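You operate a simulated robot arm through the tools that you are given. There is no shell and no other tool.

You run a simulated robot arm. Do the job below in one go: nothing can be reset, and whatever is moved stays where it is left.

TASK
Switch on the tall case, centre the fine knob, tune with the pitch knob and turn the level to mid.
Fine: fine knob first; turn till the tuner reads TUNED; the case stays on.

It is judged by the outcome, as a careful person would: the job done as asked, and still so three seconds after it is handed in. It fails if anything else is knocked over, pushed out of place, dropped, spilled or broken.

THE ROBOT
A 7-joint arm with a two-finger parallel gripper, fixed in place. Base frame: the origin is on the floor under the middle of its stand, x ahead of it, y to its left, z up; the work surface is at about z = 0.824. Units: m, rad, N and s.
With the tool pointing down near the work surface it reaches from about 0.36 to 0.86 m from the base axis. Its first joint turns from -2.897 to 2.897 rad. Payload 3.43 kg.
The tool frame sits at the grasp point between the pads (the TCP): z along the fingers, y along the line on which they close. The tips reach 0.034 m beyond it. Largest opening 0.128 m; finger width 0.024, thickness 0.012; the body of the gripper, 0.048 by 0.13 m, starts 0.096 m behind the TCP.
Orientation is that of the tool frame in the base frame, as [roll, pitch, yaw] about the fixed x, y, z axes, in that order (R = Rz(yaw) Ry(pitch) Rx(roll)). With the fingers straight down and closing along the base's y, the tool's x points along the base's -x, its y along +y and its z along -z.

THE INTERFACE
- The arm moves only by the tool servo_tool. Its arguments are lists of equal length, an entry for each row: "slide": the shift along the tool's x, y, z in m, a list of three; "delta_rot": the turn, a rotation vector about the tool's x, y, z in rad, a list of three; "gripper": the opening, from 0 (shut) to 1 (fully open). In form: {"slide": [[tx, ty, tz], ...], "delta_rot": [[wx, wy, wz], ...], "gripper": [gripper, ...]}. A call has 1 to 20 rows; each row shifts and turns the commanded pose from where the row before left it, along the tool's axes as they then stand. A row lasts 0.2 s, in which the tool goes at most 0.05 m and 0.15 rad; a call with a longer step from one row to the next is refused whole, and so is a gripper value outside its range. A pose out of reach is approached as far as the arm can. The call stops where the force on the tool passes 40 N (or 10 N more than at its start, if that is more) or the arm is blocked; 0.2 s more then pass. Each finger travels about 0.153 m/s and halts on what it meets, pressing with about 32 N; the grip force reading is that of the motor and also rises with nothing between the fingers. The clock runs only during rows and for 0.2 s after the last one: add rows that do not move to give the fingers time. The reply holds the time, the measured pose of the TCP, the force on the tool along the base axes, the opening and the grip force, in the units named above and with some noise, with the torque about the TCP (base axes, N m) and any sound that the robot's microphone picked up.
- Cameras (640 x 400 px; columns grow to the right, rows downward): "scene" is fixed at [0.0498, 0.502, 1.7835]; the picture's right is [0.03, -1.00, 0.00], its down [-0.75, -0.02, -0.66] and it looks along [0.66, 0.02, -0.75] (base axes); focal length 361 px, centre (320, 200). "wrist" rides on the gripper at [0.076, -0.011, -0.16] in the tool frame; the picture's right is [0.15, 0.99, 0.00], its down [-0.88, 0.13, -0.46] and it looks along [-0.45, 0.07, 0.89] (tool axes); focal length 234 px, centre (320, 200). There is no depth. A picture from a camera that has moved, and an enlarged one, comes with that camera's place and axes in the base frame and with its lens.
- get_image(camera): a new picture of that camera. The clock stands still meanwhile.
- zoom(camera, box): a new picture of the part [left, top, right, bottom] of that camera's present view, enlarged. The clock stands still meanwhile.
- close_job(): hands the job in; it is judged then, once.

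Nothing tells you positions but the pictures and the camera data. Unless the task says otherwise, let go and move clear before handing in.

The tools are called after "Call:" as name(argument=value, ...) on one line, values as JSON. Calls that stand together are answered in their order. servo_tool: Moves the arm, as the interface text tells. Its arguments: {"type":"object","properties":{"slide":{"type":"array","items":{"type":"array","items":{"type":"number"}}},"delta_rot":{"type":"array","items":{"type":"array","items":{"type":"number"}}},"gripper":{"type":"array","items":{"type":"number"}}},"required":["slide","delta_rot","gripper"]} The other tools are called the same way: get_image (camera) takes a picture; zoom (camera, box) takes an enlarged picture of a part of a camera's view; close_job () hands the job in.

At the start:

```text
clock: 0.0
tcp_pos: [0.3757, 0.2648, 1.3928]
orientation: [-3.14, 0.0, 3.141]
wrist_force: [-0.1, -0.4, 0.0]
wrist_torque: [0.0, -0.03, 0.03]
opening: 0.128
gripper_force: 0.0
```

scene: 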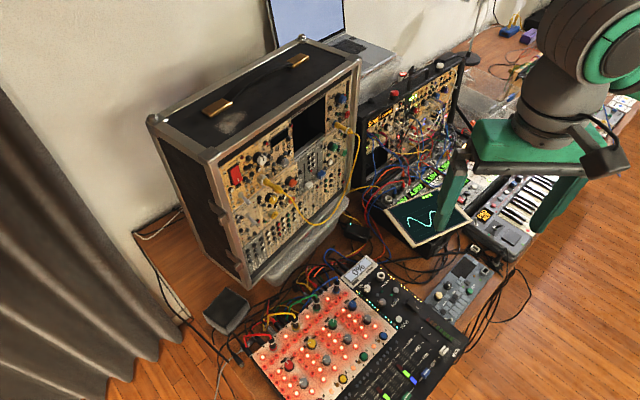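
wrist: 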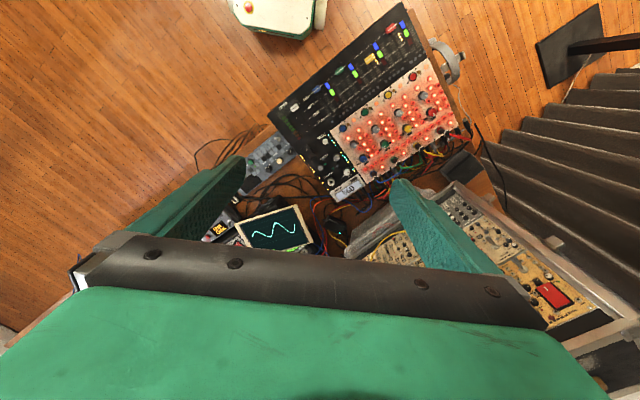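

I see a tall wooden-and-black modular synth case on the left with a red switch, a smaller case behind it, and a mixer in front. I'll zoom in on the tall case to find the switch, the knobs and the tuner.

Call:
zoom(camera="scene", box=[200, 60, 380, 172])

Call:
zoom(camera="scene", box=[210, 130, 320, 200])

Call:
zoom(camera="scene", box=[220, 180, 360, 290])

Call:
zoom(camera="scene", box=[240, 250, 480, 400])

```text
3.56 times, centred on (290, 116) of scene
camera zoom: at [0.0498, 0.502, 1.7835], right [0.03, -1.0, 0.0], down [-0.75, -0.02, -0.66], along [0.66, 0.02, -0.75], focal length 1284 px, centre (427, 499)
```

zoom: 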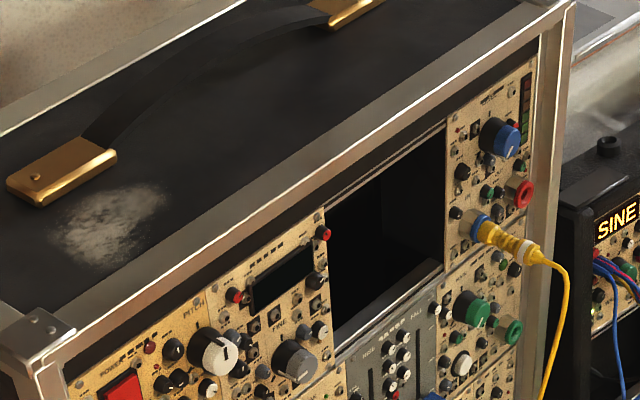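

```text
5.71 times, centred on (265, 165) of scene
camera zoom: at [0.0498, 0.502, 1.7835], right [0.03, -1.0, 0.0], down [-0.75, -0.02, -0.66], along [0.66, 0.02, -0.75], focal length 2063 px, centre (634, 400)
```

zoom: 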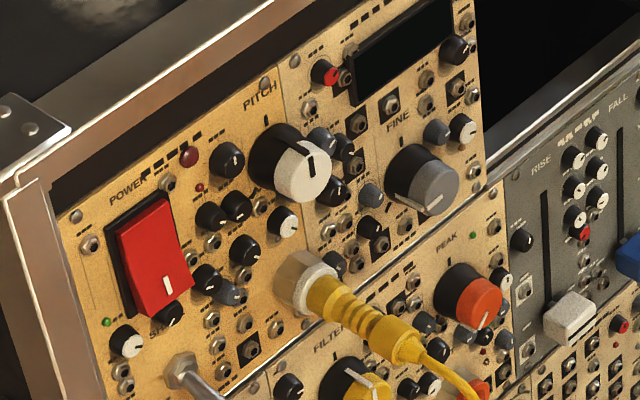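

```text
3.64 times, centred on (290, 235) of scene
camera zoom: at [0.0498, 0.502, 1.7835], right [0.03, -1.0, 0.0], down [-0.75, -0.02, -0.66], along [0.66, 0.02, -0.75], focal length 1313 px, centre (429, 73)
```

zoom: 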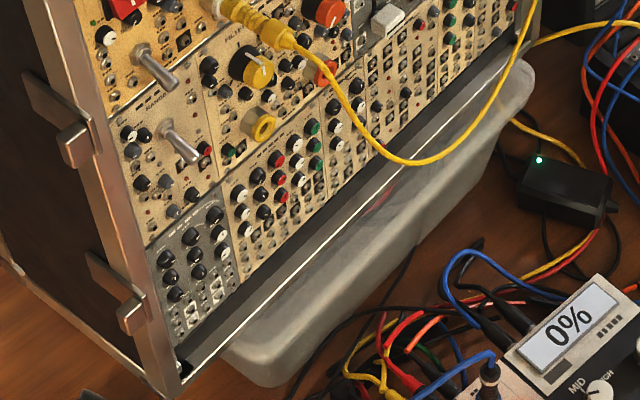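

```text
2.67 times, centred on (360, 325) of scene
camera zoom: at [0.0498, 0.502, 1.7835], right [0.03, -1.0, 0.0], down [-0.75, -0.02, -0.66], along [0.66, 0.02, -0.75], focal length 963 px, centre (213, -133)
```

zoom: 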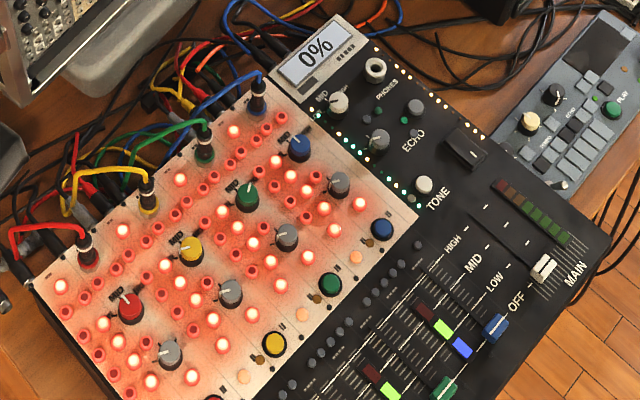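

The tall case has the red POWER rocker, a PITCH knob (white cap), a FINE knob (grey), and a dark display above FINE that is probably the tuner. I still need to find LEVEL, so I'll zoom on the right part of the panel.

Call:
zoom(camera="scene", box=[310, 70, 366, 105])

Call:
zoom(camera="scene", box=[300, 110, 364, 150])

Call:
zoom(camera="scene", box=[280, 140, 344, 180])

Call:
zoom(camera="scene", box=[256, 122, 300, 150])

Call:
zoom(camera="scene", box=[232, 170, 296, 210])

Call:
zoom(camera="scene", box=[350, 50, 480, 270])

```text
11.43 times, centred on (338, 88) of scene
camera zoom: at [0.0498, 0.502, 1.7835], right [0.03, -1.0, 0.0], down [-0.75, -0.02, -0.66], along [0.66, 0.02, -0.75], focal length 4126 px, centre (114, 1486)
```

zoom: 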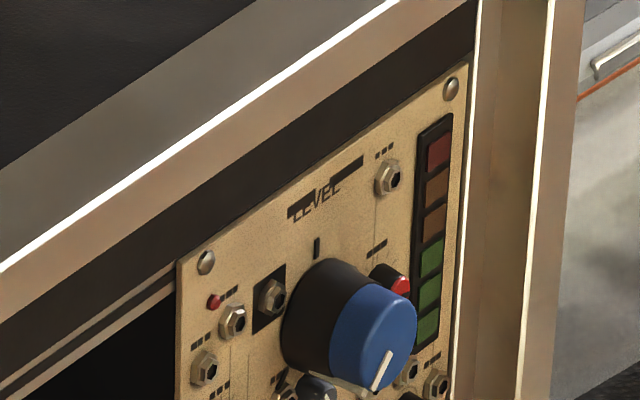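

```text
10.00 times, centred on (332, 130) of scene
camera zoom: at [0.0498, 0.502, 1.7835], right [0.03, -1.0, 0.0], down [-0.75, -0.02, -0.66], along [0.66, 0.02, -0.75], focal length 3610 px, centre (200, 900)
```

zoom: 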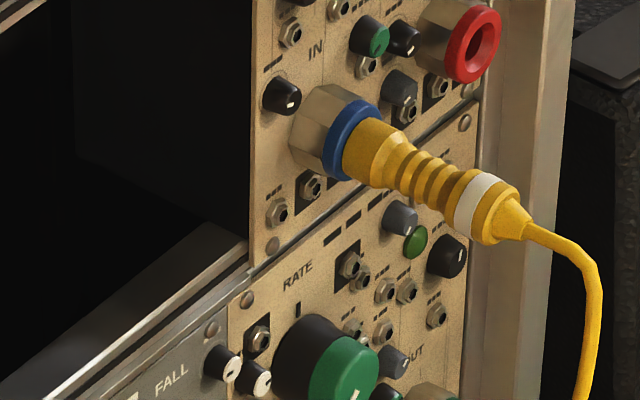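

```text
10.00 times, centred on (312, 160) of scene
camera zoom: at [0.0498, 0.502, 1.7835], right [0.03, -1.0, 0.0], down [-0.75, -0.02, -0.66], along [0.66, 0.02, -0.75], focal length 3610 px, centre (400, 600)
```

zoom: 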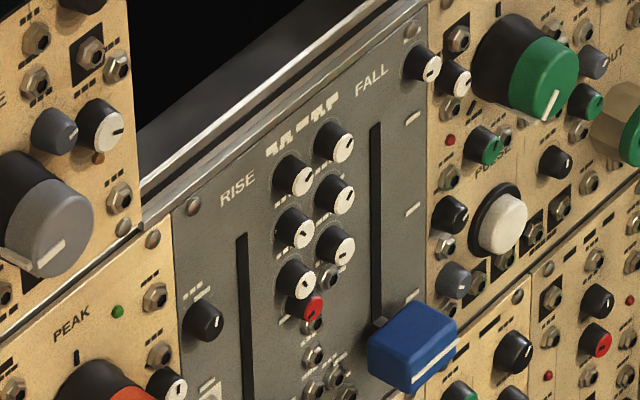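

```text
14.29 times, centred on (278, 136) of scene
camera zoom: at [0.0498, 0.502, 1.7835], right [0.03, -1.0, 0.0], down [-0.75, -0.02, -0.66], along [0.66, 0.02, -0.75], focal length 5157 px, centre (920, 1114)
```

zoom: 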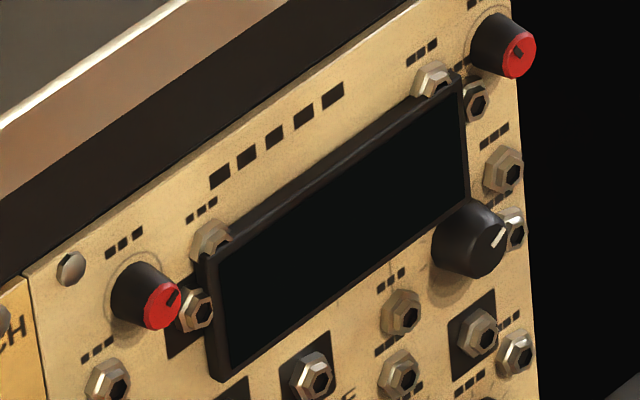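

```text
10.00 times, centred on (264, 190) of scene
camera zoom: at [0.0498, 0.502, 1.7835], right [0.03, -1.0, 0.0], down [-0.75, -0.02, -0.66], along [0.66, 0.02, -0.75], focal length 3610 px, centre (880, 300)
```

zoom: 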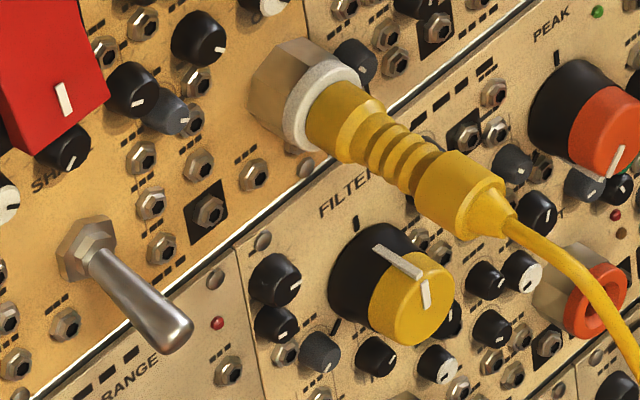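

```text
1.82 times, centred on (415, 160) of scene
camera zoom: at [0.0498, 0.502, 1.7835], right [0.03, -1.0, 0.0], down [-0.75, -0.02, -0.66], along [0.66, 0.02, -0.75], focal length 656 px, centre (147, 273)
```

zoom: 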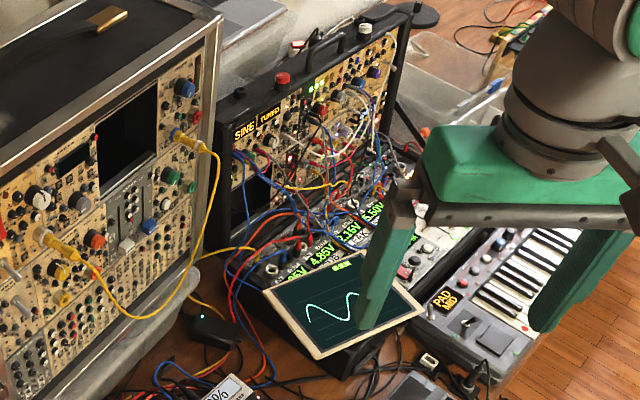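

The POWER rocker, PITCH, FINE and LEVEL all sit in the top row of the tall case, whose panel seems to face roughly (-0.6, -0.8, 0) towards me. I'll turn the tool in place to face the panel so the wrist camera can measure it.

Call:
servo_tool(slide=[[0, 0, 0], [0, 0, 0], [0, 0, 0], [0, 0, 0], [0, 0, 0], [0, 0, 0], [0, 0, 0], [0, 0, 0], [0, 0, 0], [0, 0, 0], [0, 0, 0], [0, 0, 0], [0, 0, 0], [0, 0, 0], [0, 0, 0], [0, 0, 0], [0, 0, 0], [0, 0, 0]], delta_rot=[[0, 0, -0.13], [0, 0, -0.13], [0, 0, -0.13], [0, 0, -0.13], [0, 0, -0.13], [0, 0, -0.13], [0, 0, -0.13], [0, -0.143, 0], [0, -0.143, 0], [0, -0.143, 0], [0, -0.143, 0], [0, -0.143, 0], [0, -0.143, 0], [0, -0.143, 0], [0, -0.143, 0], [0, -0.143, 0], [0, -0.143, 0], [0, -0.141, 0]], gripper=[1, 1, 1, 1, 1, 1, 1, 1, 1, 1, 1, 1, 1, 1, 1, 1, 1, 1])

```text
clock: 3.8
tcp_pos: [0.4281, 0.2879, 1.4555]
orientation: [-0.666, 1.571, 0.247]
wrist_force: [-0.3, 0.1, -0.2]
wrist_torque: [-0.03, 0.01, -0.02]
opening: 0.1278
gripper_force: 0.1
out of reach, approached as far as the arm can: row 16, 17, 18
```

The tool now faces the panel, at about (0.43, 0.29, 1.46). I'll look with the wrist camera before moving further.

Call:
get_image(camera="wrist")

Call:
get_image(camera="scene")

```text
taken
camera wrist: at [0.3379, 0.1544, 1.3796], right [-0.78, 0.61, -0.15], down [-0.38, -0.28, 0.88], along [0.49, 0.74, 0.45], focal length 234 px, centre (320, 200)
```

wrist: 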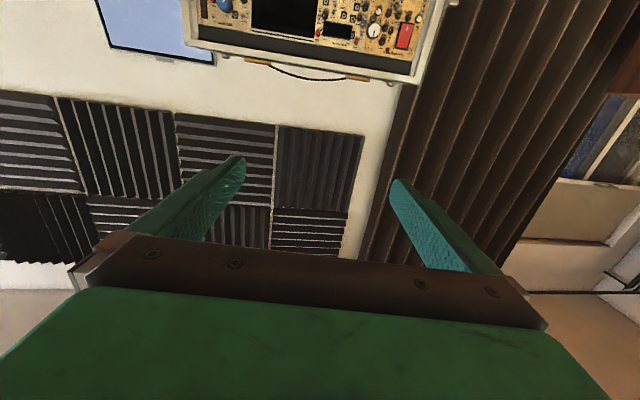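

```text
taken
```

scene: 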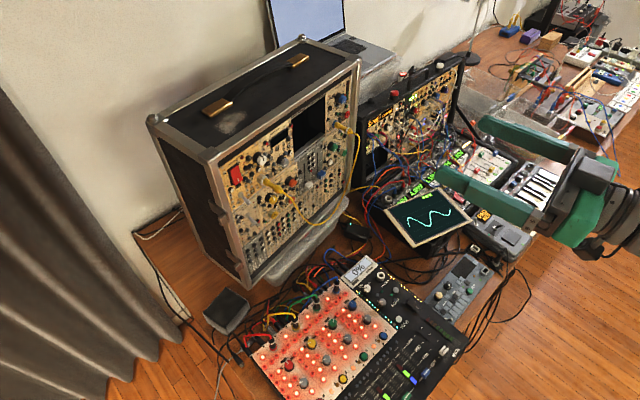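

The wrist camera sees only the panel's top row (upside down), because it looks upward. I'll lower the tool by about 0.3 m and take another look, keeping well away from the panel.

Call:
servo_tool(slide=[[0.048, 0, 0.01], [0.048, 0, 0.01], [0.048, 0, 0.01], [0.048, 0, 0.01], [0.048, 0, 0.01]], delta_rot=[[0, 0, 0], [0, 0, 0], [0, 0, 0], [0, 0, 0], [0, 0, 0]], gripper=[1, 1, 1, 1, 1])

Call:
get_image(camera="wrist")

```text
clock: 5.0
tcp_pos: [0.4981, 0.3442, 1.2394]
orientation: [2.505, 1.57, -2.869]
wrist_force: [1.1, -0.8, -0.1]
wrist_torque: [-0.02, 0.01, 0.06]
opening: 0.1277
gripper_force: 0.0
out of reach, approached as far as the arm can: row 1, 2, 3
```

```text
taken
camera wrist: at [0.4087, 0.2106, 1.1635], right [-0.78, 0.61, -0.15], down [-0.38, -0.28, 0.88], along [0.49, 0.74, 0.45], focal length 234 px, centre (320, 200)
```

wrist: 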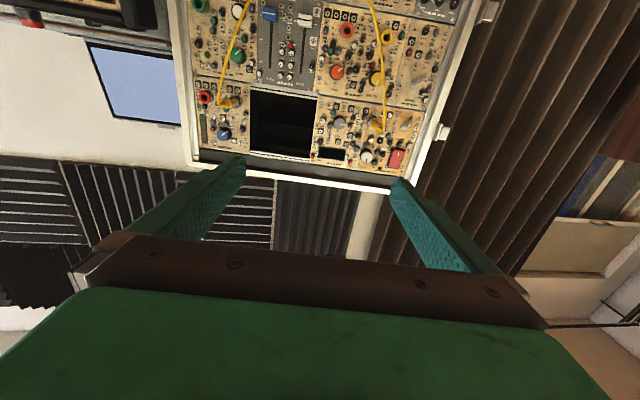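

The panel is now clearly in view (inverted). I'll zoom in to pick out pixel positions for each control and the panel corners.

Call:
zoom(camera="wrist", box=[180, 70, 340, 170])

Call:
zoom(camera="wrist", box=[300, 90, 460, 190])

Call:
zoom(camera="wrist", box=[300, 0, 460, 100])

Call:
zoom(camera="wrist", box=[180, 0, 340, 100])

```text
4.00 times, centred on (260, 120) of wrist
camera zoom: at [0.4087, 0.2106, 1.1635], right [-0.78, 0.61, -0.15], down [-0.38, -0.28, 0.88], along [0.49, 0.74, 0.45], focal length 937 px, centre (560, 520)
```

zoom: 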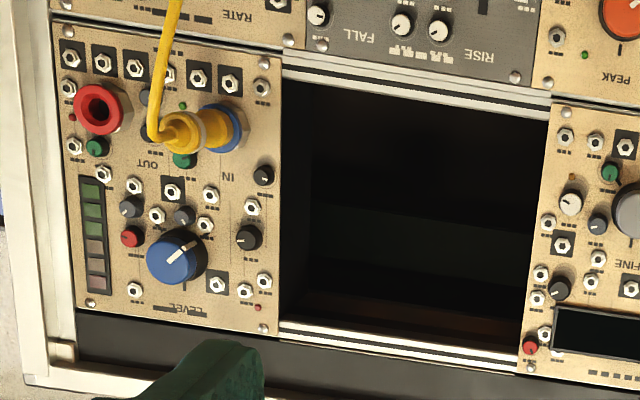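

```text
4.00 times, centred on (380, 140) of wrist
camera zoom: at [0.4087, 0.2106, 1.1635], right [-0.78, 0.61, -0.15], down [-0.38, -0.28, 0.88], along [0.49, 0.74, 0.45], focal length 937 px, centre (80, 440)
```

zoom: 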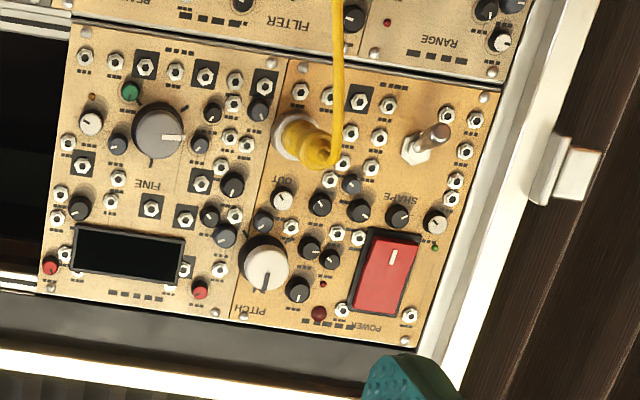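

```text
4.00 times, centred on (380, 50) of wrist
camera zoom: at [0.4087, 0.2106, 1.1635], right [-0.78, 0.61, -0.15], down [-0.38, -0.28, 0.88], along [0.49, 0.74, 0.45], focal length 937 px, centre (80, 800)
```

zoom: 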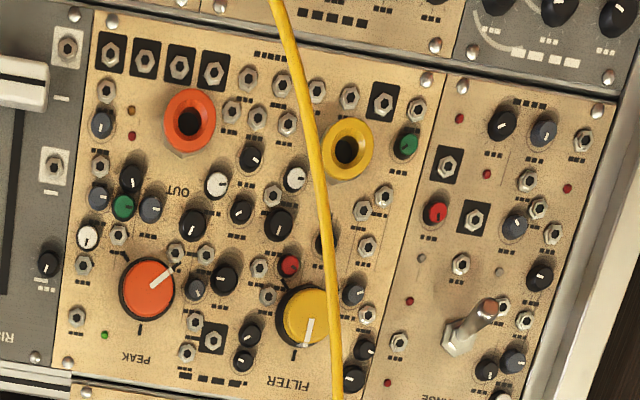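

```text
4.00 times, centred on (260, 50) of wrist
camera zoom: at [0.4087, 0.2106, 1.1635], right [-0.78, 0.61, -0.15], down [-0.38, -0.28, 0.88], along [0.49, 0.74, 0.45], focal length 937 px, centre (560, 800)
```

zoom: 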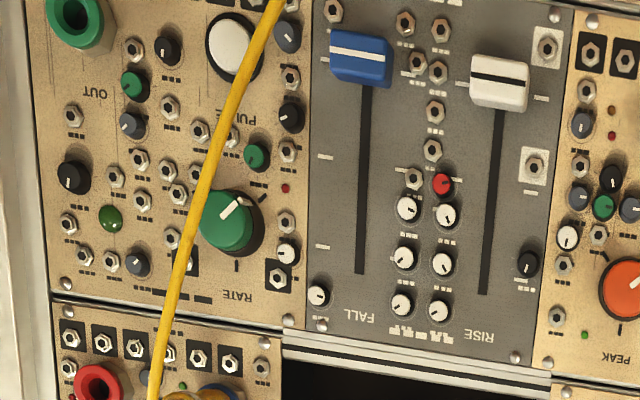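

Triangulating the two views puts the control faces on a vertical plane whose inward normal is about (0.61, 0.79, 0): POWER ≈ (0.552, 0.683, 1.28), PITCH ≈ (0.598, 0.638, 1.282), FINE ≈ (0.651, 0.600, 1.227) and LEVEL ≈ (0.821, 0.466, 1.283). I'll shut the fingers and move in front of the rocker's lower half, staying about 8 cm off.

Call:
servo_tool(slide=[[-0.006, 0.033, 0.034], [-0.006, 0.033, 0.034], [-0.006, 0.033, 0.034], [-0.006, 0.033, 0.034], [-0.006, 0.033, 0.034], [0, 0, 0], [0, 0, 0]], delta_rot=[[0, 0, 0], [0, 0, 0], [0, 0, 0], [0, 0, 0], [0, 0, 0], [0, 0, 0], [0, 0, 0]], gripper=[0, 0, 0, 0, 0, 0, 0])

Call:
get_image(camera="wrist")

Call:
get_image(camera="scene")

```text
clock: 6.6
tcp_pos: [0.495, 0.415, 1.2358]
orientation: [3.044, 1.569, -2.319]
wrist_force: [-0.1, 0.8, -0.8]
wrist_torque: [0.01, 0.0, -0.02]
opening: 0.0001
gripper_force: 31.8
out of reach, approached as far as the arm can: row 2, 3, 4, 5
```

```text
taken
camera wrist: at [0.406, 0.2796, 1.1613], right [-0.79, 0.6, -0.15], down [-0.38, -0.28, 0.88], along [0.48, 0.75, 0.45], focal length 234 px, centre (320, 200)
```

wrist: 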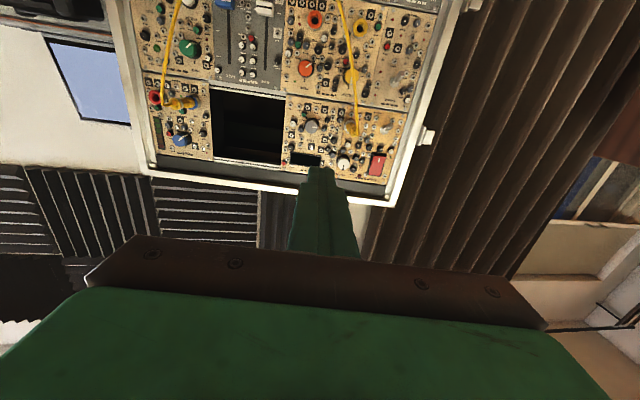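

```text
taken
```

scene: 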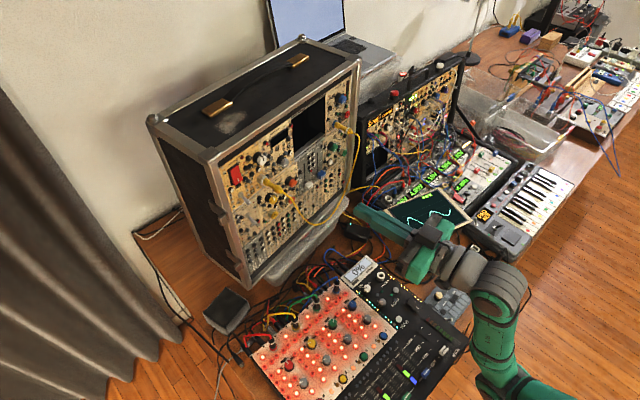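

The arm stopped short of that target and reports it as out of reach, so some joint limit is in play for a level tool this close in. I'll check how the arm is posed before choosing another way in.

Call:
zoom(camera="scene", box=[340, 200, 640, 400])

```text
2.00 times, centred on (490, 300) of scene
camera zoom: at [0.0498, 0.502, 1.7835], right [0.03, -1.0, 0.0], down [-0.75, -0.02, -0.66], along [0.66, 0.02, -0.75], focal length 722 px, centre (-20, 0)
```

zoom: 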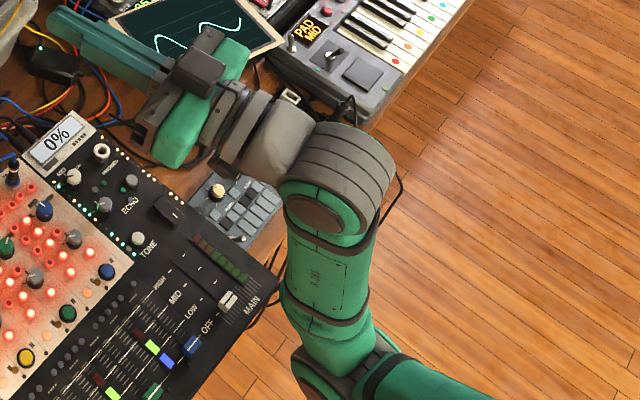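

The arm is a low-elbow 7-joint one and its limits aren't obvious, so I'll probe. First I'll go up, then forward along the tool, then sideways, and see which of those rows it can follow.

Call:
servo_tool(slide=[[-0.03, 0, 0], [-0.03, 0, 0], [0, 0, 0.03], [0, 0, 0.03], [0, 0.03, 0], [0, 0.03, 0], [0, 0, 0]], delta_rot=[[0, 0, 0], [0, 0, 0], [0, 0, 0], [0, 0, 0], [0, 0, 0], [0, 0, 0], [0, 0, 0]], gripper=[0, 0, 0, 0, 0, 0, 0])

```text
clock: 8.2
tcp_pos: [0.5263, 0.4541, 1.2969]
orientation: [3.138, 1.569, -2.233]
wrist_force: [-0.5, -0.7, 0.0]
wrist_torque: [0.02, -0.02, -0.01]
opening: 0.0
gripper_force: 31.4
out of reach, approached as far as the arm can: row 4, 5, 6
```

It follows upward moves but stops when going forward or left. I'll check the arm's posture from the scene camera again.

Call:
get_image(camera="scene")

Call:
get_image(camera="wrist")

```text
taken
```

scene: 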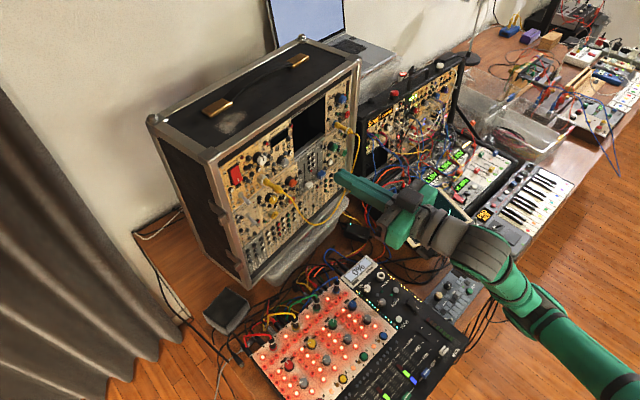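

```text
taken
camera wrist: at [0.4363, 0.3206, 1.2214], right [-0.78, 0.6, -0.15], down [-0.38, -0.28, 0.88], along [0.49, 0.75, 0.45], focal length 234 px, centre (320, 200)
```

wrist: 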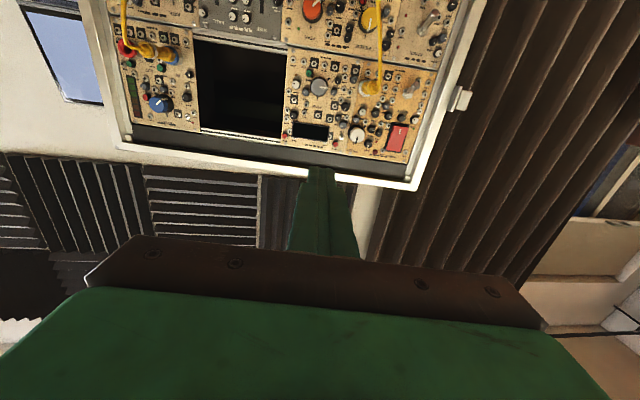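

The elbow seems to have swung low and sideways because I levelled the tool too near the base. I'll back off and tip the tool down again so the arm can re-pose, then extend outwards before levelling it.

Call:
servo_tool(slide=[[0, 0, -0.03], [0, 0, -0.03], [0, 0, -0.03], [0, 0, -0.03], [0, 0, 0], [0, 0, 0], [0, 0, 0], [0, 0, 0], [0, 0, 0], [0, 0, 0], [0, 0, 0], [0, 0, 0]], delta_rot=[[0, 0.14, 0], [0, 0.14, 0], [0, 0.14, 0], [0, 0.14, 0], [0, 0.14, 0], [0, 0.14, 0], [0, 0.14, 0], [0, 0.14, 0], [0, 0.14, 0], [0, 0.14, 0], [0, 0.14, 0], [0, 0, 0]], gripper=[0, 0, 0, 0, 0, 0, 0, 0, 0, 0, 0, 0])

Call:
get_image(camera="scene")

```text
clock: 10.8
tcp_pos: [0.4535, 0.3619, 1.3212]
orientation: [-3.14, 0.03, -2.23]
wrist_force: [-1.2, -0.7, 0.7]
wrist_torque: [-0.01, 0.0, -0.01]
opening: 0.0001
gripper_force: 32.3
```

```text
taken
```

scene: 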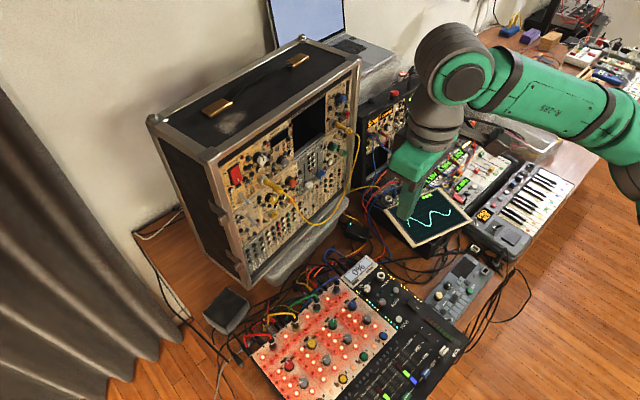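

The tool is down again at (0.45, 0.36, 1.32). This time I'll level it while swinging it forward about the wrist, so the wrist drops down rather than moving back to the base, and I'll check halfway.

Call:
servo_tool(slide=[[-0.037, 0, 0.022], [-0.032, 0, 0.022], [-0.027, 0, 0.021], [-0.0227, 0, 0.02], [-0.0183, 0, 0.018], [-0.0142, 0, 0.0154]], delta_rot=[[0, -0.14, 0], [0, -0.14, 0], [0, -0.14, 0], [0, -0.14, 0], [0, -0.14, 0], [0, -0.14, 0]], gripper=[0, 0, 0, 0, 0, 0])

Call:
get_image(camera="scene")

```text
clock: 12.2
tcp_pos: [0.5647, 0.5041, 1.2566]
orientation: [3.141, 0.872, -2.228]
wrist_force: [0.1, -0.1, -0.5]
wrist_torque: [0.03, 0.07, 0.04]
opening: 0.0
gripper_force: 32.2
```

```text
taken
```

scene: 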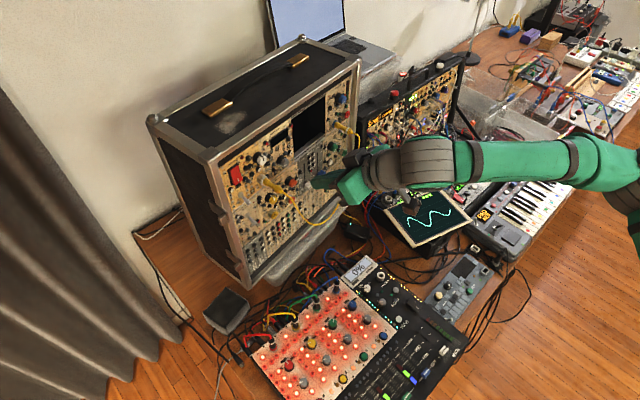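

No limits were hit, and the tool is tilted at 50° in front of the FINE module with clearance. I'll continue levelling.

Call:
servo_tool(slide=[[-0.0105, 0, 0.01], [-0.0074, 0, 0.006], [-0.0047, 0, 0.002], [-0.0026, 0, -0.002], [-0.0013, 0, -0.006]], delta_rot=[[0, -0.14, 0], [0, -0.14, 0], [0, -0.14, 0], [0, -0.14, 0], [0, -0.139, 0]], gripper=[0, 0, 0, 0, 0])

Call:
get_image(camera="scene")

Call:
get_image(camera="wrist")

```text
clock: 13.4
tcp_pos: [0.5806, 0.5251, 1.268]
orientation: [3.139, 1.431, -2.234]
wrist_force: [0.0, -0.2, 0.1]
wrist_torque: [-0.02, 0.0, 0.02]
opening: 0.0001
gripper_force: 31.9
out of reach, approached as far as the arm can: row 5
```

```text
taken
```

scene: 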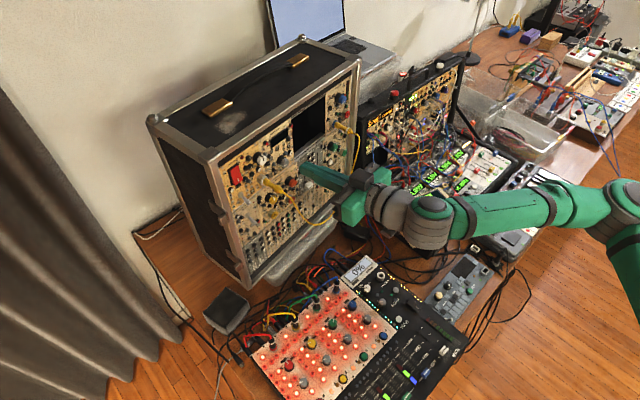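

```text
taken
camera wrist: at [0.485, 0.3849, 1.2153], right [-0.79, 0.59, -0.14], down [-0.3, -0.18, 0.94], along [0.53, 0.79, 0.32], focal length 234 px, centre (320, 200)
```

wrist: 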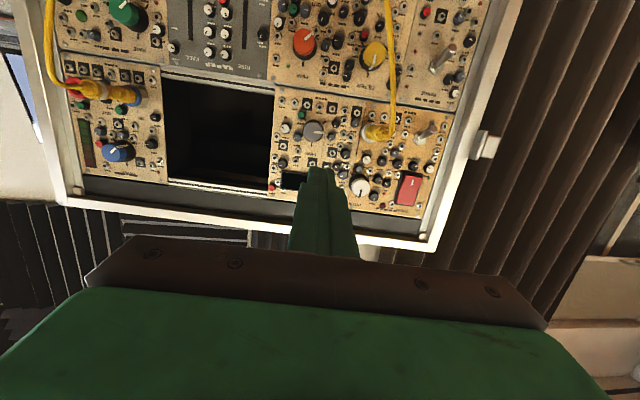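

The arm reached 82° pitch, nearly level, with a good elbow-up posture; reach should ease further forward. I'll now shift left in front of the rocker, slightly raised so the fingers pass above the yellow plug.

Call:
servo_tool(slide=[[-0.014, 0.03, 0], [0, 0.03, 0], [0, 0.03, 0], [0, 0.03, 0], [0, 0, 0]], delta_rot=[[0, 0, 0], [0, 0, 0], [0, 0, 0], [0, 0, 0], [0, 0, 0]], gripper=[0, 0, 0, 0, 0])

Call:
get_image(camera="scene")

Call:
get_image(camera="wrist")

```text
clock: 14.6
tcp_pos: [0.4911, 0.5982, 1.281]
orientation: [3.138, 1.432, -2.236]
wrist_force: [1.4, 0.2, 0.4]
wrist_torque: [0.04, 0.02, 0.08]
opening: 0.0002
gripper_force: 31.7
```

```text
taken
```

scene: 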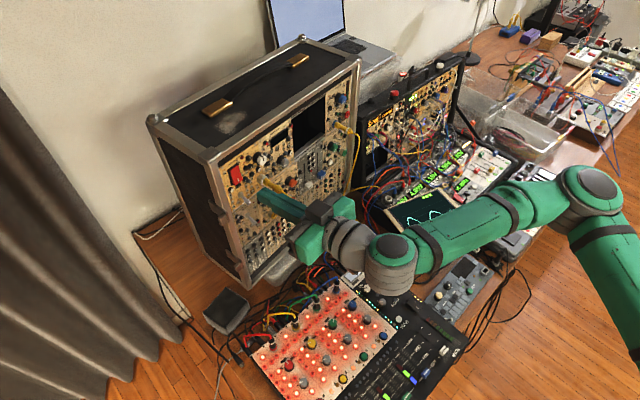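

```text
taken
camera wrist: at [0.3946, 0.4587, 1.2291], right [-0.79, 0.59, -0.14], down [-0.3, -0.18, 0.94], along [0.53, 0.79, 0.32], focal length 234 px, centre (320, 200)
```

wrist: 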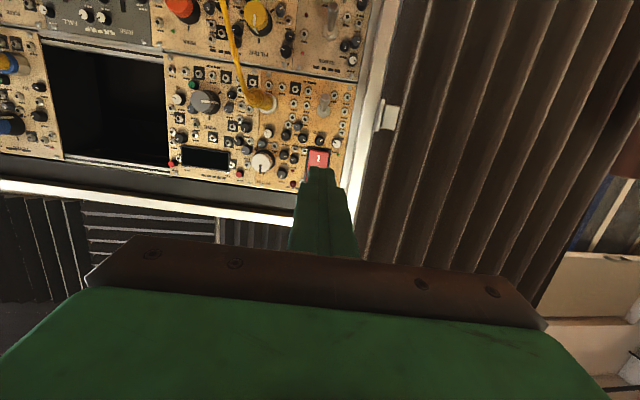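

The fingers are now in front of the rocker. I'll zoom in to check alignment before pressing.

Call:
zoom(camera="wrist", box=[240, 80, 400, 180])

Call:
zoom(camera="scene", box=[210, 130, 320, 200])

```text
4.00 times, centred on (320, 130) of wrist
camera zoom: at [0.3946, 0.4587, 1.2291], right [-0.79, 0.59, -0.14], down [-0.3, -0.18, 0.94], along [0.53, 0.79, 0.32], focal length 937 px, centre (320, 480)
```

zoom: 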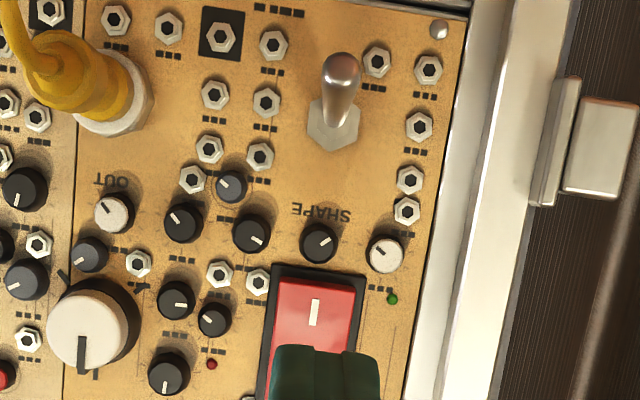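

```text
5.71 times, centred on (265, 165) of scene
camera zoom: at [0.0498, 0.502, 1.7835], right [0.03, -1.0, 0.0], down [-0.75, -0.02, -0.66], along [0.66, 0.02, -0.75], focal length 2063 px, centre (634, 400)
```

zoom: 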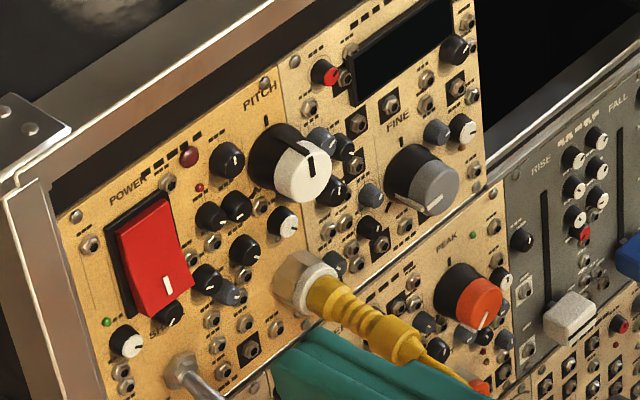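

The tips line up with the rocker's lower, protruding end, which carries the white on-mark, at about (0.555, 0.682, 1.268). I'll move in to about 1 cm short of it.

Call:
servo_tool(slide=[[-0.003, 0, 0.02], [0, 0, 0.02], [0, 0, 0.014], [0, 0, 0]], delta_rot=[[0, 0, 0], [0, 0, 0], [0, 0, 0], [0, 0, 0]], gripper=[0, 0, 0, 0])

Call:
zoom(camera="scene", box=[210, 130, 320, 200])

Call:
zoom(camera="wrist", box=[240, 100, 400, 200])

```text
clock: 15.6
tcp_pos: [0.5207, 0.6423, 1.2763]
orientation: [3.136, 1.429, -2.232]
wrist_force: [-0.5, -1.0, 0.3]
wrist_torque: [0.02, -0.01, 0.01]
opening: 0.0
gripper_force: 32.1
```

```text
5.71 times, centred on (265, 165) of scene
camera zoom: at [0.0498, 0.502, 1.7835], right [0.03, -1.0, 0.0], down [-0.75, -0.02, -0.66], along [0.66, 0.02, -0.75], focal length 2063 px, centre (634, 400)
```

zoom: 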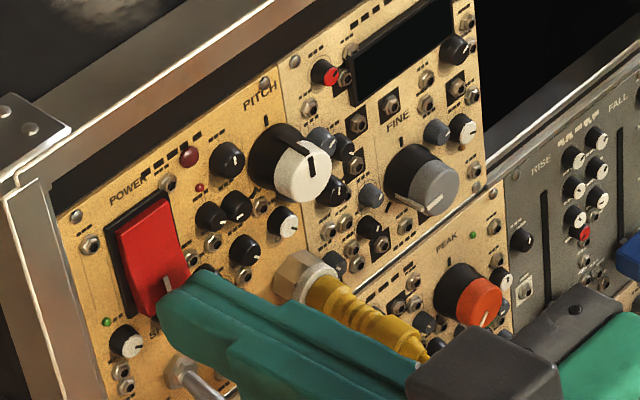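

```text
4.00 times, centred on (320, 150) of wrist
camera zoom: at [0.4252, 0.5023, 1.2248], right [-0.79, 0.59, -0.14], down [-0.3, -0.18, 0.94], along [0.53, 0.79, 0.32], focal length 937 px, centre (320, 400)
```

zoom: 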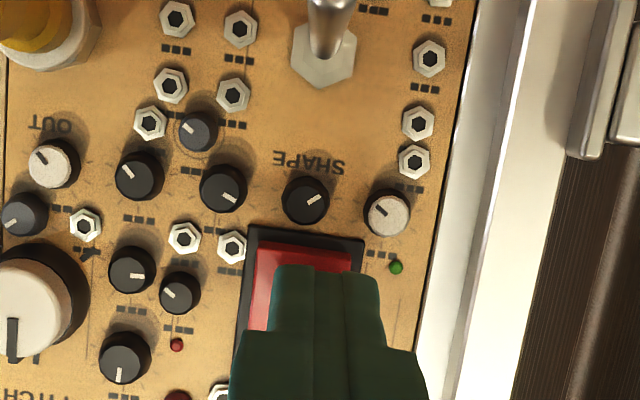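

The tips are about 1.5 cm short of the rocker's lower end and well aligned. I'll press in small steps and listen for a click.

Call:
servo_tool(slide=[[0, 0, 0.005], [0, 0, 0.004], [0, 0, 0.004], [0, 0, 0.004]], delta_rot=[[0, 0, 0], [0, 0, 0], [0, 0, 0], [0, 0, 0]], gripper=[0, 0, 0, 0])

Call:
zoom(camera="scene", box=[210, 130, 320, 200])

```text
clock: 16.6
tcp_pos: [0.5271, 0.6524, 1.275]
orientation: [3.141, 1.43, -2.23]
wrist_force: [-14.0, -30.6, 2.2]
wrist_torque: [0.28, -0.12, -0.18]
opening: 0.0001
gripper_force: 32.0
stopped in row 4: the force on the tool passed its limit at 49 N (the readings are from after the stop); the commanded pose is now the measured one
```

```text
5.71 times, centred on (265, 165) of scene
camera zoom: at [0.0498, 0.502, 1.7835], right [0.03, -1.0, 0.0], down [-0.75, -0.02, -0.66], along [0.66, 0.02, -0.75], focal length 2063 px, centre (634, 400)
```

zoom: 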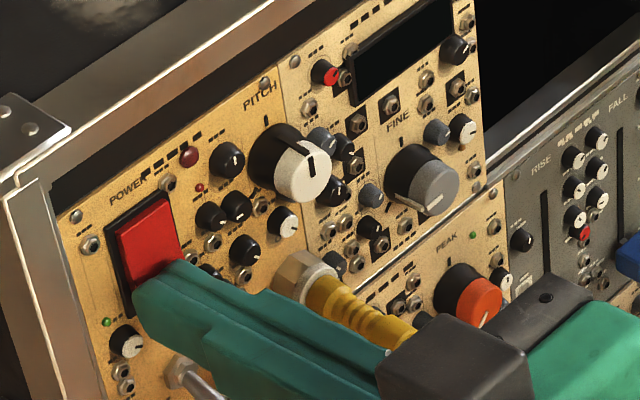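

I met something stiff at tip depth n ≈ 0.872, with about 34 N and no click reported. I'll back off and see whether the rocker changed.

Call:
servo_tool(slide=[[0, 0, -0.015], [0, 0, -0.02], [-0.0, 0, -0.02], [0, 0, 0]], delta_rot=[[0, 0, 0], [0, 0, 0], [0, 0, 0], [0, 0, 0]], gripper=[0, 0, 0, 0])

Call:
zoom(camera="scene", box=[216, 150, 264, 180])

Call:
zoom(camera="wrist", box=[280, 110, 376, 170])

```text
clock: 17.6
tcp_pos: [0.4944, 0.6093, 1.2831]
orientation: [3.139, 1.426, -2.231]
wrist_force: [0.5, -0.1, -0.4]
wrist_torque: [0.01, -0.05, -0.01]
opening: 0.0003
gripper_force: 32.1
```

```text
13.33 times, centred on (240, 165) of scene
camera zoom: at [0.0498, 0.502, 1.7835], right [0.03, -1.0, 0.0], down [-0.75, -0.02, -0.66], along [0.66, 0.02, -0.75], focal length 4814 px, centre (1387, 667)
```

zoom: 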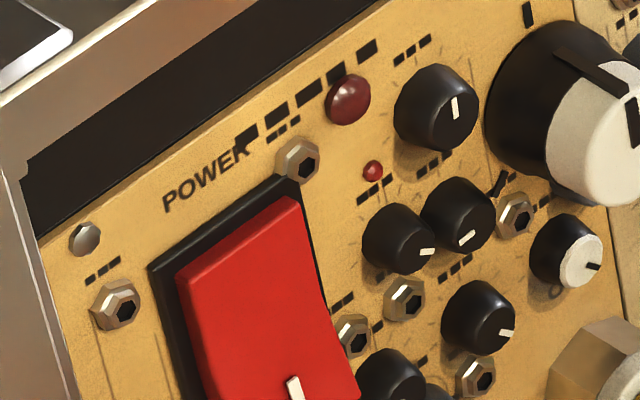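

```text
6.67 times, centred on (328, 140) of wrist
camera zoom: at [0.3993, 0.4706, 1.2295], right [-0.8, 0.59, -0.14], down [-0.3, -0.18, 0.94], along [0.53, 0.79, 0.32], focal length 1561 px, centre (267, 600)
```

zoom: 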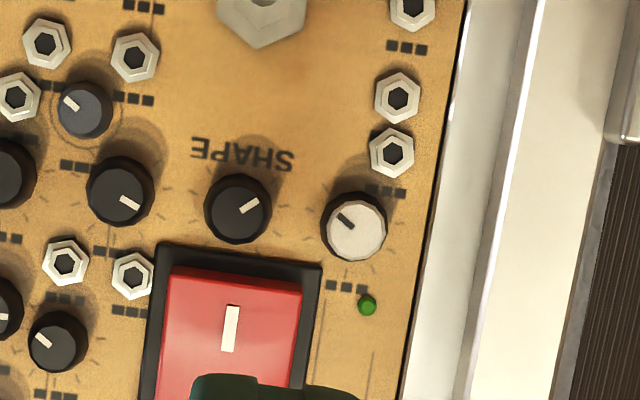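

Call:
zoom(camera="scene", box=[220, 160, 252, 180])

Call:
zoom(camera="scene", box=[210, 130, 320, 200])

```text
16.00 times, centred on (236, 170) of scene
camera zoom: at [0.0498, 0.502, 1.7835], right [0.03, -1.0, 0.0], down [-0.75, -0.02, -0.66], along [0.66, 0.02, -0.75], focal length 5776 px, centre (1664, 680)
```

zoom: 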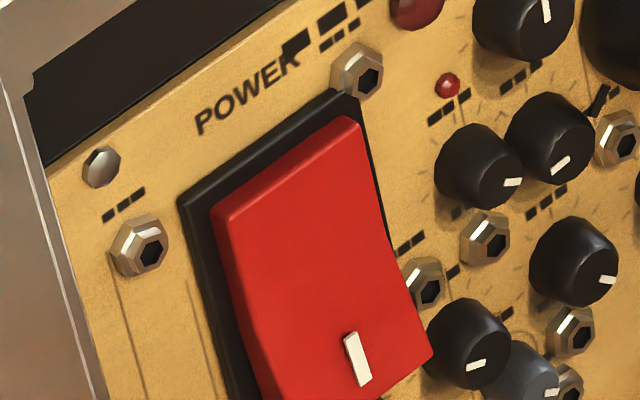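

```text
5.71 times, centred on (265, 165) of scene
camera zoom: at [0.0498, 0.502, 1.7835], right [0.03, -1.0, 0.0], down [-0.75, -0.02, -0.66], along [0.66, 0.02, -0.75], focal length 2063 px, centre (634, 400)
```

zoom: 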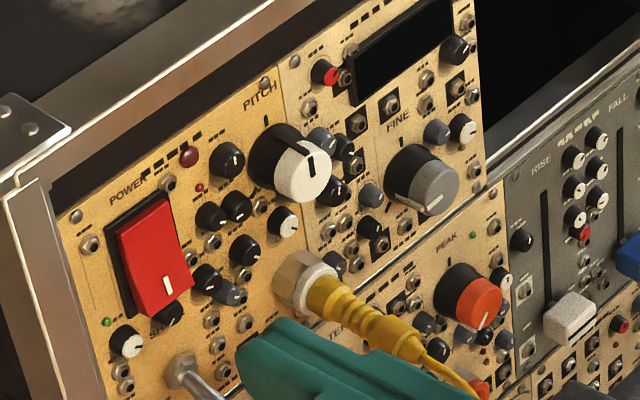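

The rocker spans about z 1.262 to 1.304 with its pivot near 1.282, so my 24 mm wide tip pressed too close to the pivot. I'll level the tool and lower the tip centre to about z 1.263, so only the lower end is pressed.

Call:
servo_tool(slide=[[0.01, 0, 0], [0.009, 0, 0], [0, 0, 0]], delta_rot=[[0, -0.07, 0], [0, -0.07, 0], [0, 0, 0]], gripper=[0, 0, 0])

```text
clock: 18.4
tcp_pos: [0.4948, 0.6109, 1.2809]
orientation: [3.14, 1.43, -2.228]
wrist_force: [-0.4, -0.5, 0.7]
wrist_torque: [-0.01, -0.01, -0.03]
opening: 0.0
gripper_force: 32.6
out of reach, approached as far as the arm can: row 1, 2
```

Levelling isn't reachable here because the wrist is at its limit. I'll move forward and down instead, keeping the 8° tilt.

Call:
servo_tool(slide=[[0.004, 0, 0.02], [0.004, 0, 0.02], [0, 0, 0.008], [0, 0, 0]], delta_rot=[[0, 0, 0], [0, 0, 0], [0, 0, 0], [0, 0, 0]], gripper=[0, 0, 0, 0])

Call:
zoom(camera="wrist", box=[240, 100, 400, 200])

```text
clock: 19.4
tcp_pos: [0.5241, 0.6482, 1.2661]
orientation: [3.136, 1.428, -2.235]
wrist_force: [0.5, 0.0, -1.2]
wrist_torque: [-0.02, 0.01, 0.05]
opening: 0.0
gripper_force: 31.9
```

```text
4.00 times, centred on (320, 150) of wrist
camera zoom: at [0.429, 0.5068, 1.2144], right [-0.79, 0.59, -0.14], down [-0.3, -0.18, 0.94], along [0.53, 0.79, 0.32], focal length 937 px, centre (320, 400)
```

zoom: 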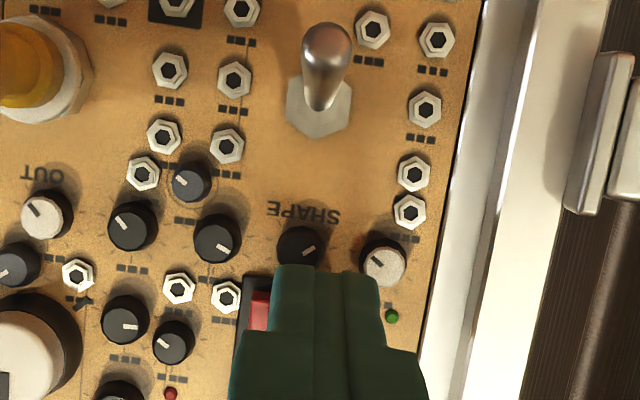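

The tip is at the right height but a few millimetres too far left, close to the small white knob. I'll shift it right by 5 mm and then press in 3 mm steps.

Call:
servo_tool(slide=[[0, -0.005, 0], [0, 0, 0.003], [0, 0, 0.003], [0, 0, 0.003], [0, 0, 0.003]], delta_rot=[[0, 0, 0], [0, 0, 0], [0, 0, 0], [0, 0, 0], [0, 0, 0]], gripper=[0, 0, 0, 0, 0])

Call:
zoom(camera="scene", box=[210, 130, 320, 200])

```text
clock: 20.5
tcp_pos: [0.5328, 0.6491, 1.2658]
orientation: [3.14, 1.427, -2.232]
wrist_force: [-12.9, -26.3, 3.1]
wrist_torque: [0.28, -0.16, -0.18]
opening: 0.0
gripper_force: 31.9
heard: click
stopped in row 5: the force on the tool passed its limit at 50 N (the readings are from after the stop); the commanded pose is now the measured one
```

```text
5.71 times, centred on (265, 165) of scene
camera zoom: at [0.0498, 0.502, 1.7835], right [0.03, -1.0, 0.0], down [-0.75, -0.02, -0.66], along [0.66, 0.02, -0.75], focal length 2063 px, centre (634, 400)
```

zoom: 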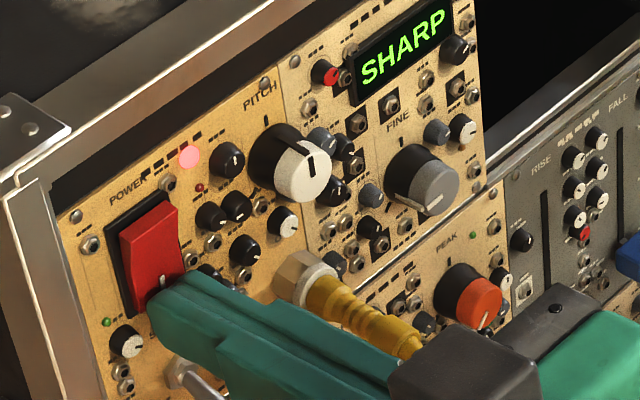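

The rocker clicked, the POWER lamp lit and the tuner reads SHARP, so the case is on. I'll back off and look closely at the FINE knob and its marks.

Call:
servo_tool(slide=[[0, 0, -0.015], [0, 0, -0.02], [0, 0, -0.025], [0, 0, 0]], delta_rot=[[0, 0, 0], [0, 0, 0], [0, 0, 0], [0, 0, 0]], gripper=[0, 0, 0, 0])

Call:
zoom(camera="wrist", box=[160, 60, 288, 140])

Call:
zoom(camera="scene", box=[264, 138, 304, 163])

Call:
zoom(camera="scene", box=[210, 130, 320, 200])

```text
clock: 21.5
tcp_pos: [0.4968, 0.6055, 1.2724]
orientation: [-3.14, 1.428, -2.23]
wrist_force: [-0.5, -0.2, 0.1]
wrist_torque: [0.01, 0.0, 0.0]
opening: 0.0002
gripper_force: 32.0
```

```text
5.00 times, centred on (224, 100) of wrist
camera zoom: at [0.4004, 0.4638, 1.2208], right [-0.79, 0.59, -0.14], down [-0.3, -0.18, 0.94], along [0.53, 0.79, 0.32], focal length 1171 px, centre (800, 700)
```

zoom: 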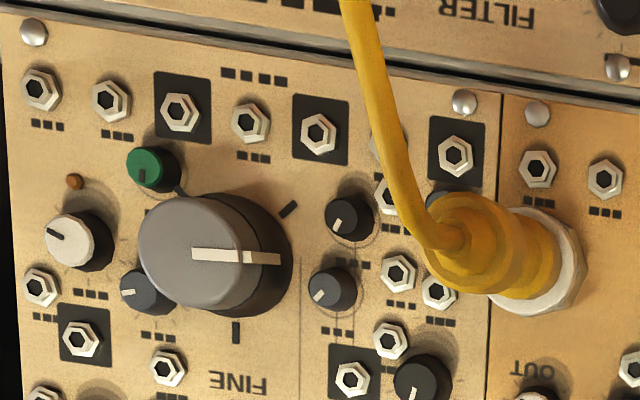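

```text
16.00 times, centred on (284, 150) of scene
camera zoom: at [0.0498, 0.502, 1.7835], right [0.03, -1.0, 0.0], down [-0.75, -0.02, -0.66], along [0.66, 0.02, -0.75], focal length 5776 px, centre (896, 992)
```

zoom: 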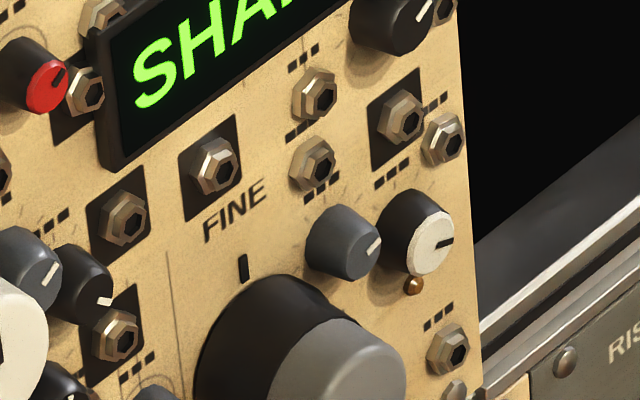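

```text
5.71 times, centred on (265, 165) of scene
camera zoom: at [0.0498, 0.502, 1.7835], right [0.03, -1.0, 0.0], down [-0.75, -0.02, -0.66], along [0.66, 0.02, -0.75], focal length 2063 px, centre (634, 400)
```

zoom: 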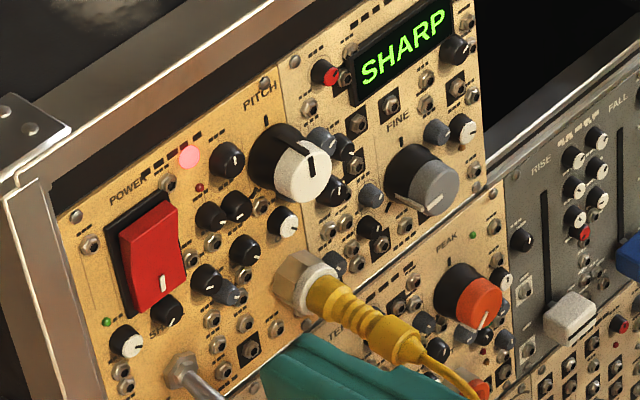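

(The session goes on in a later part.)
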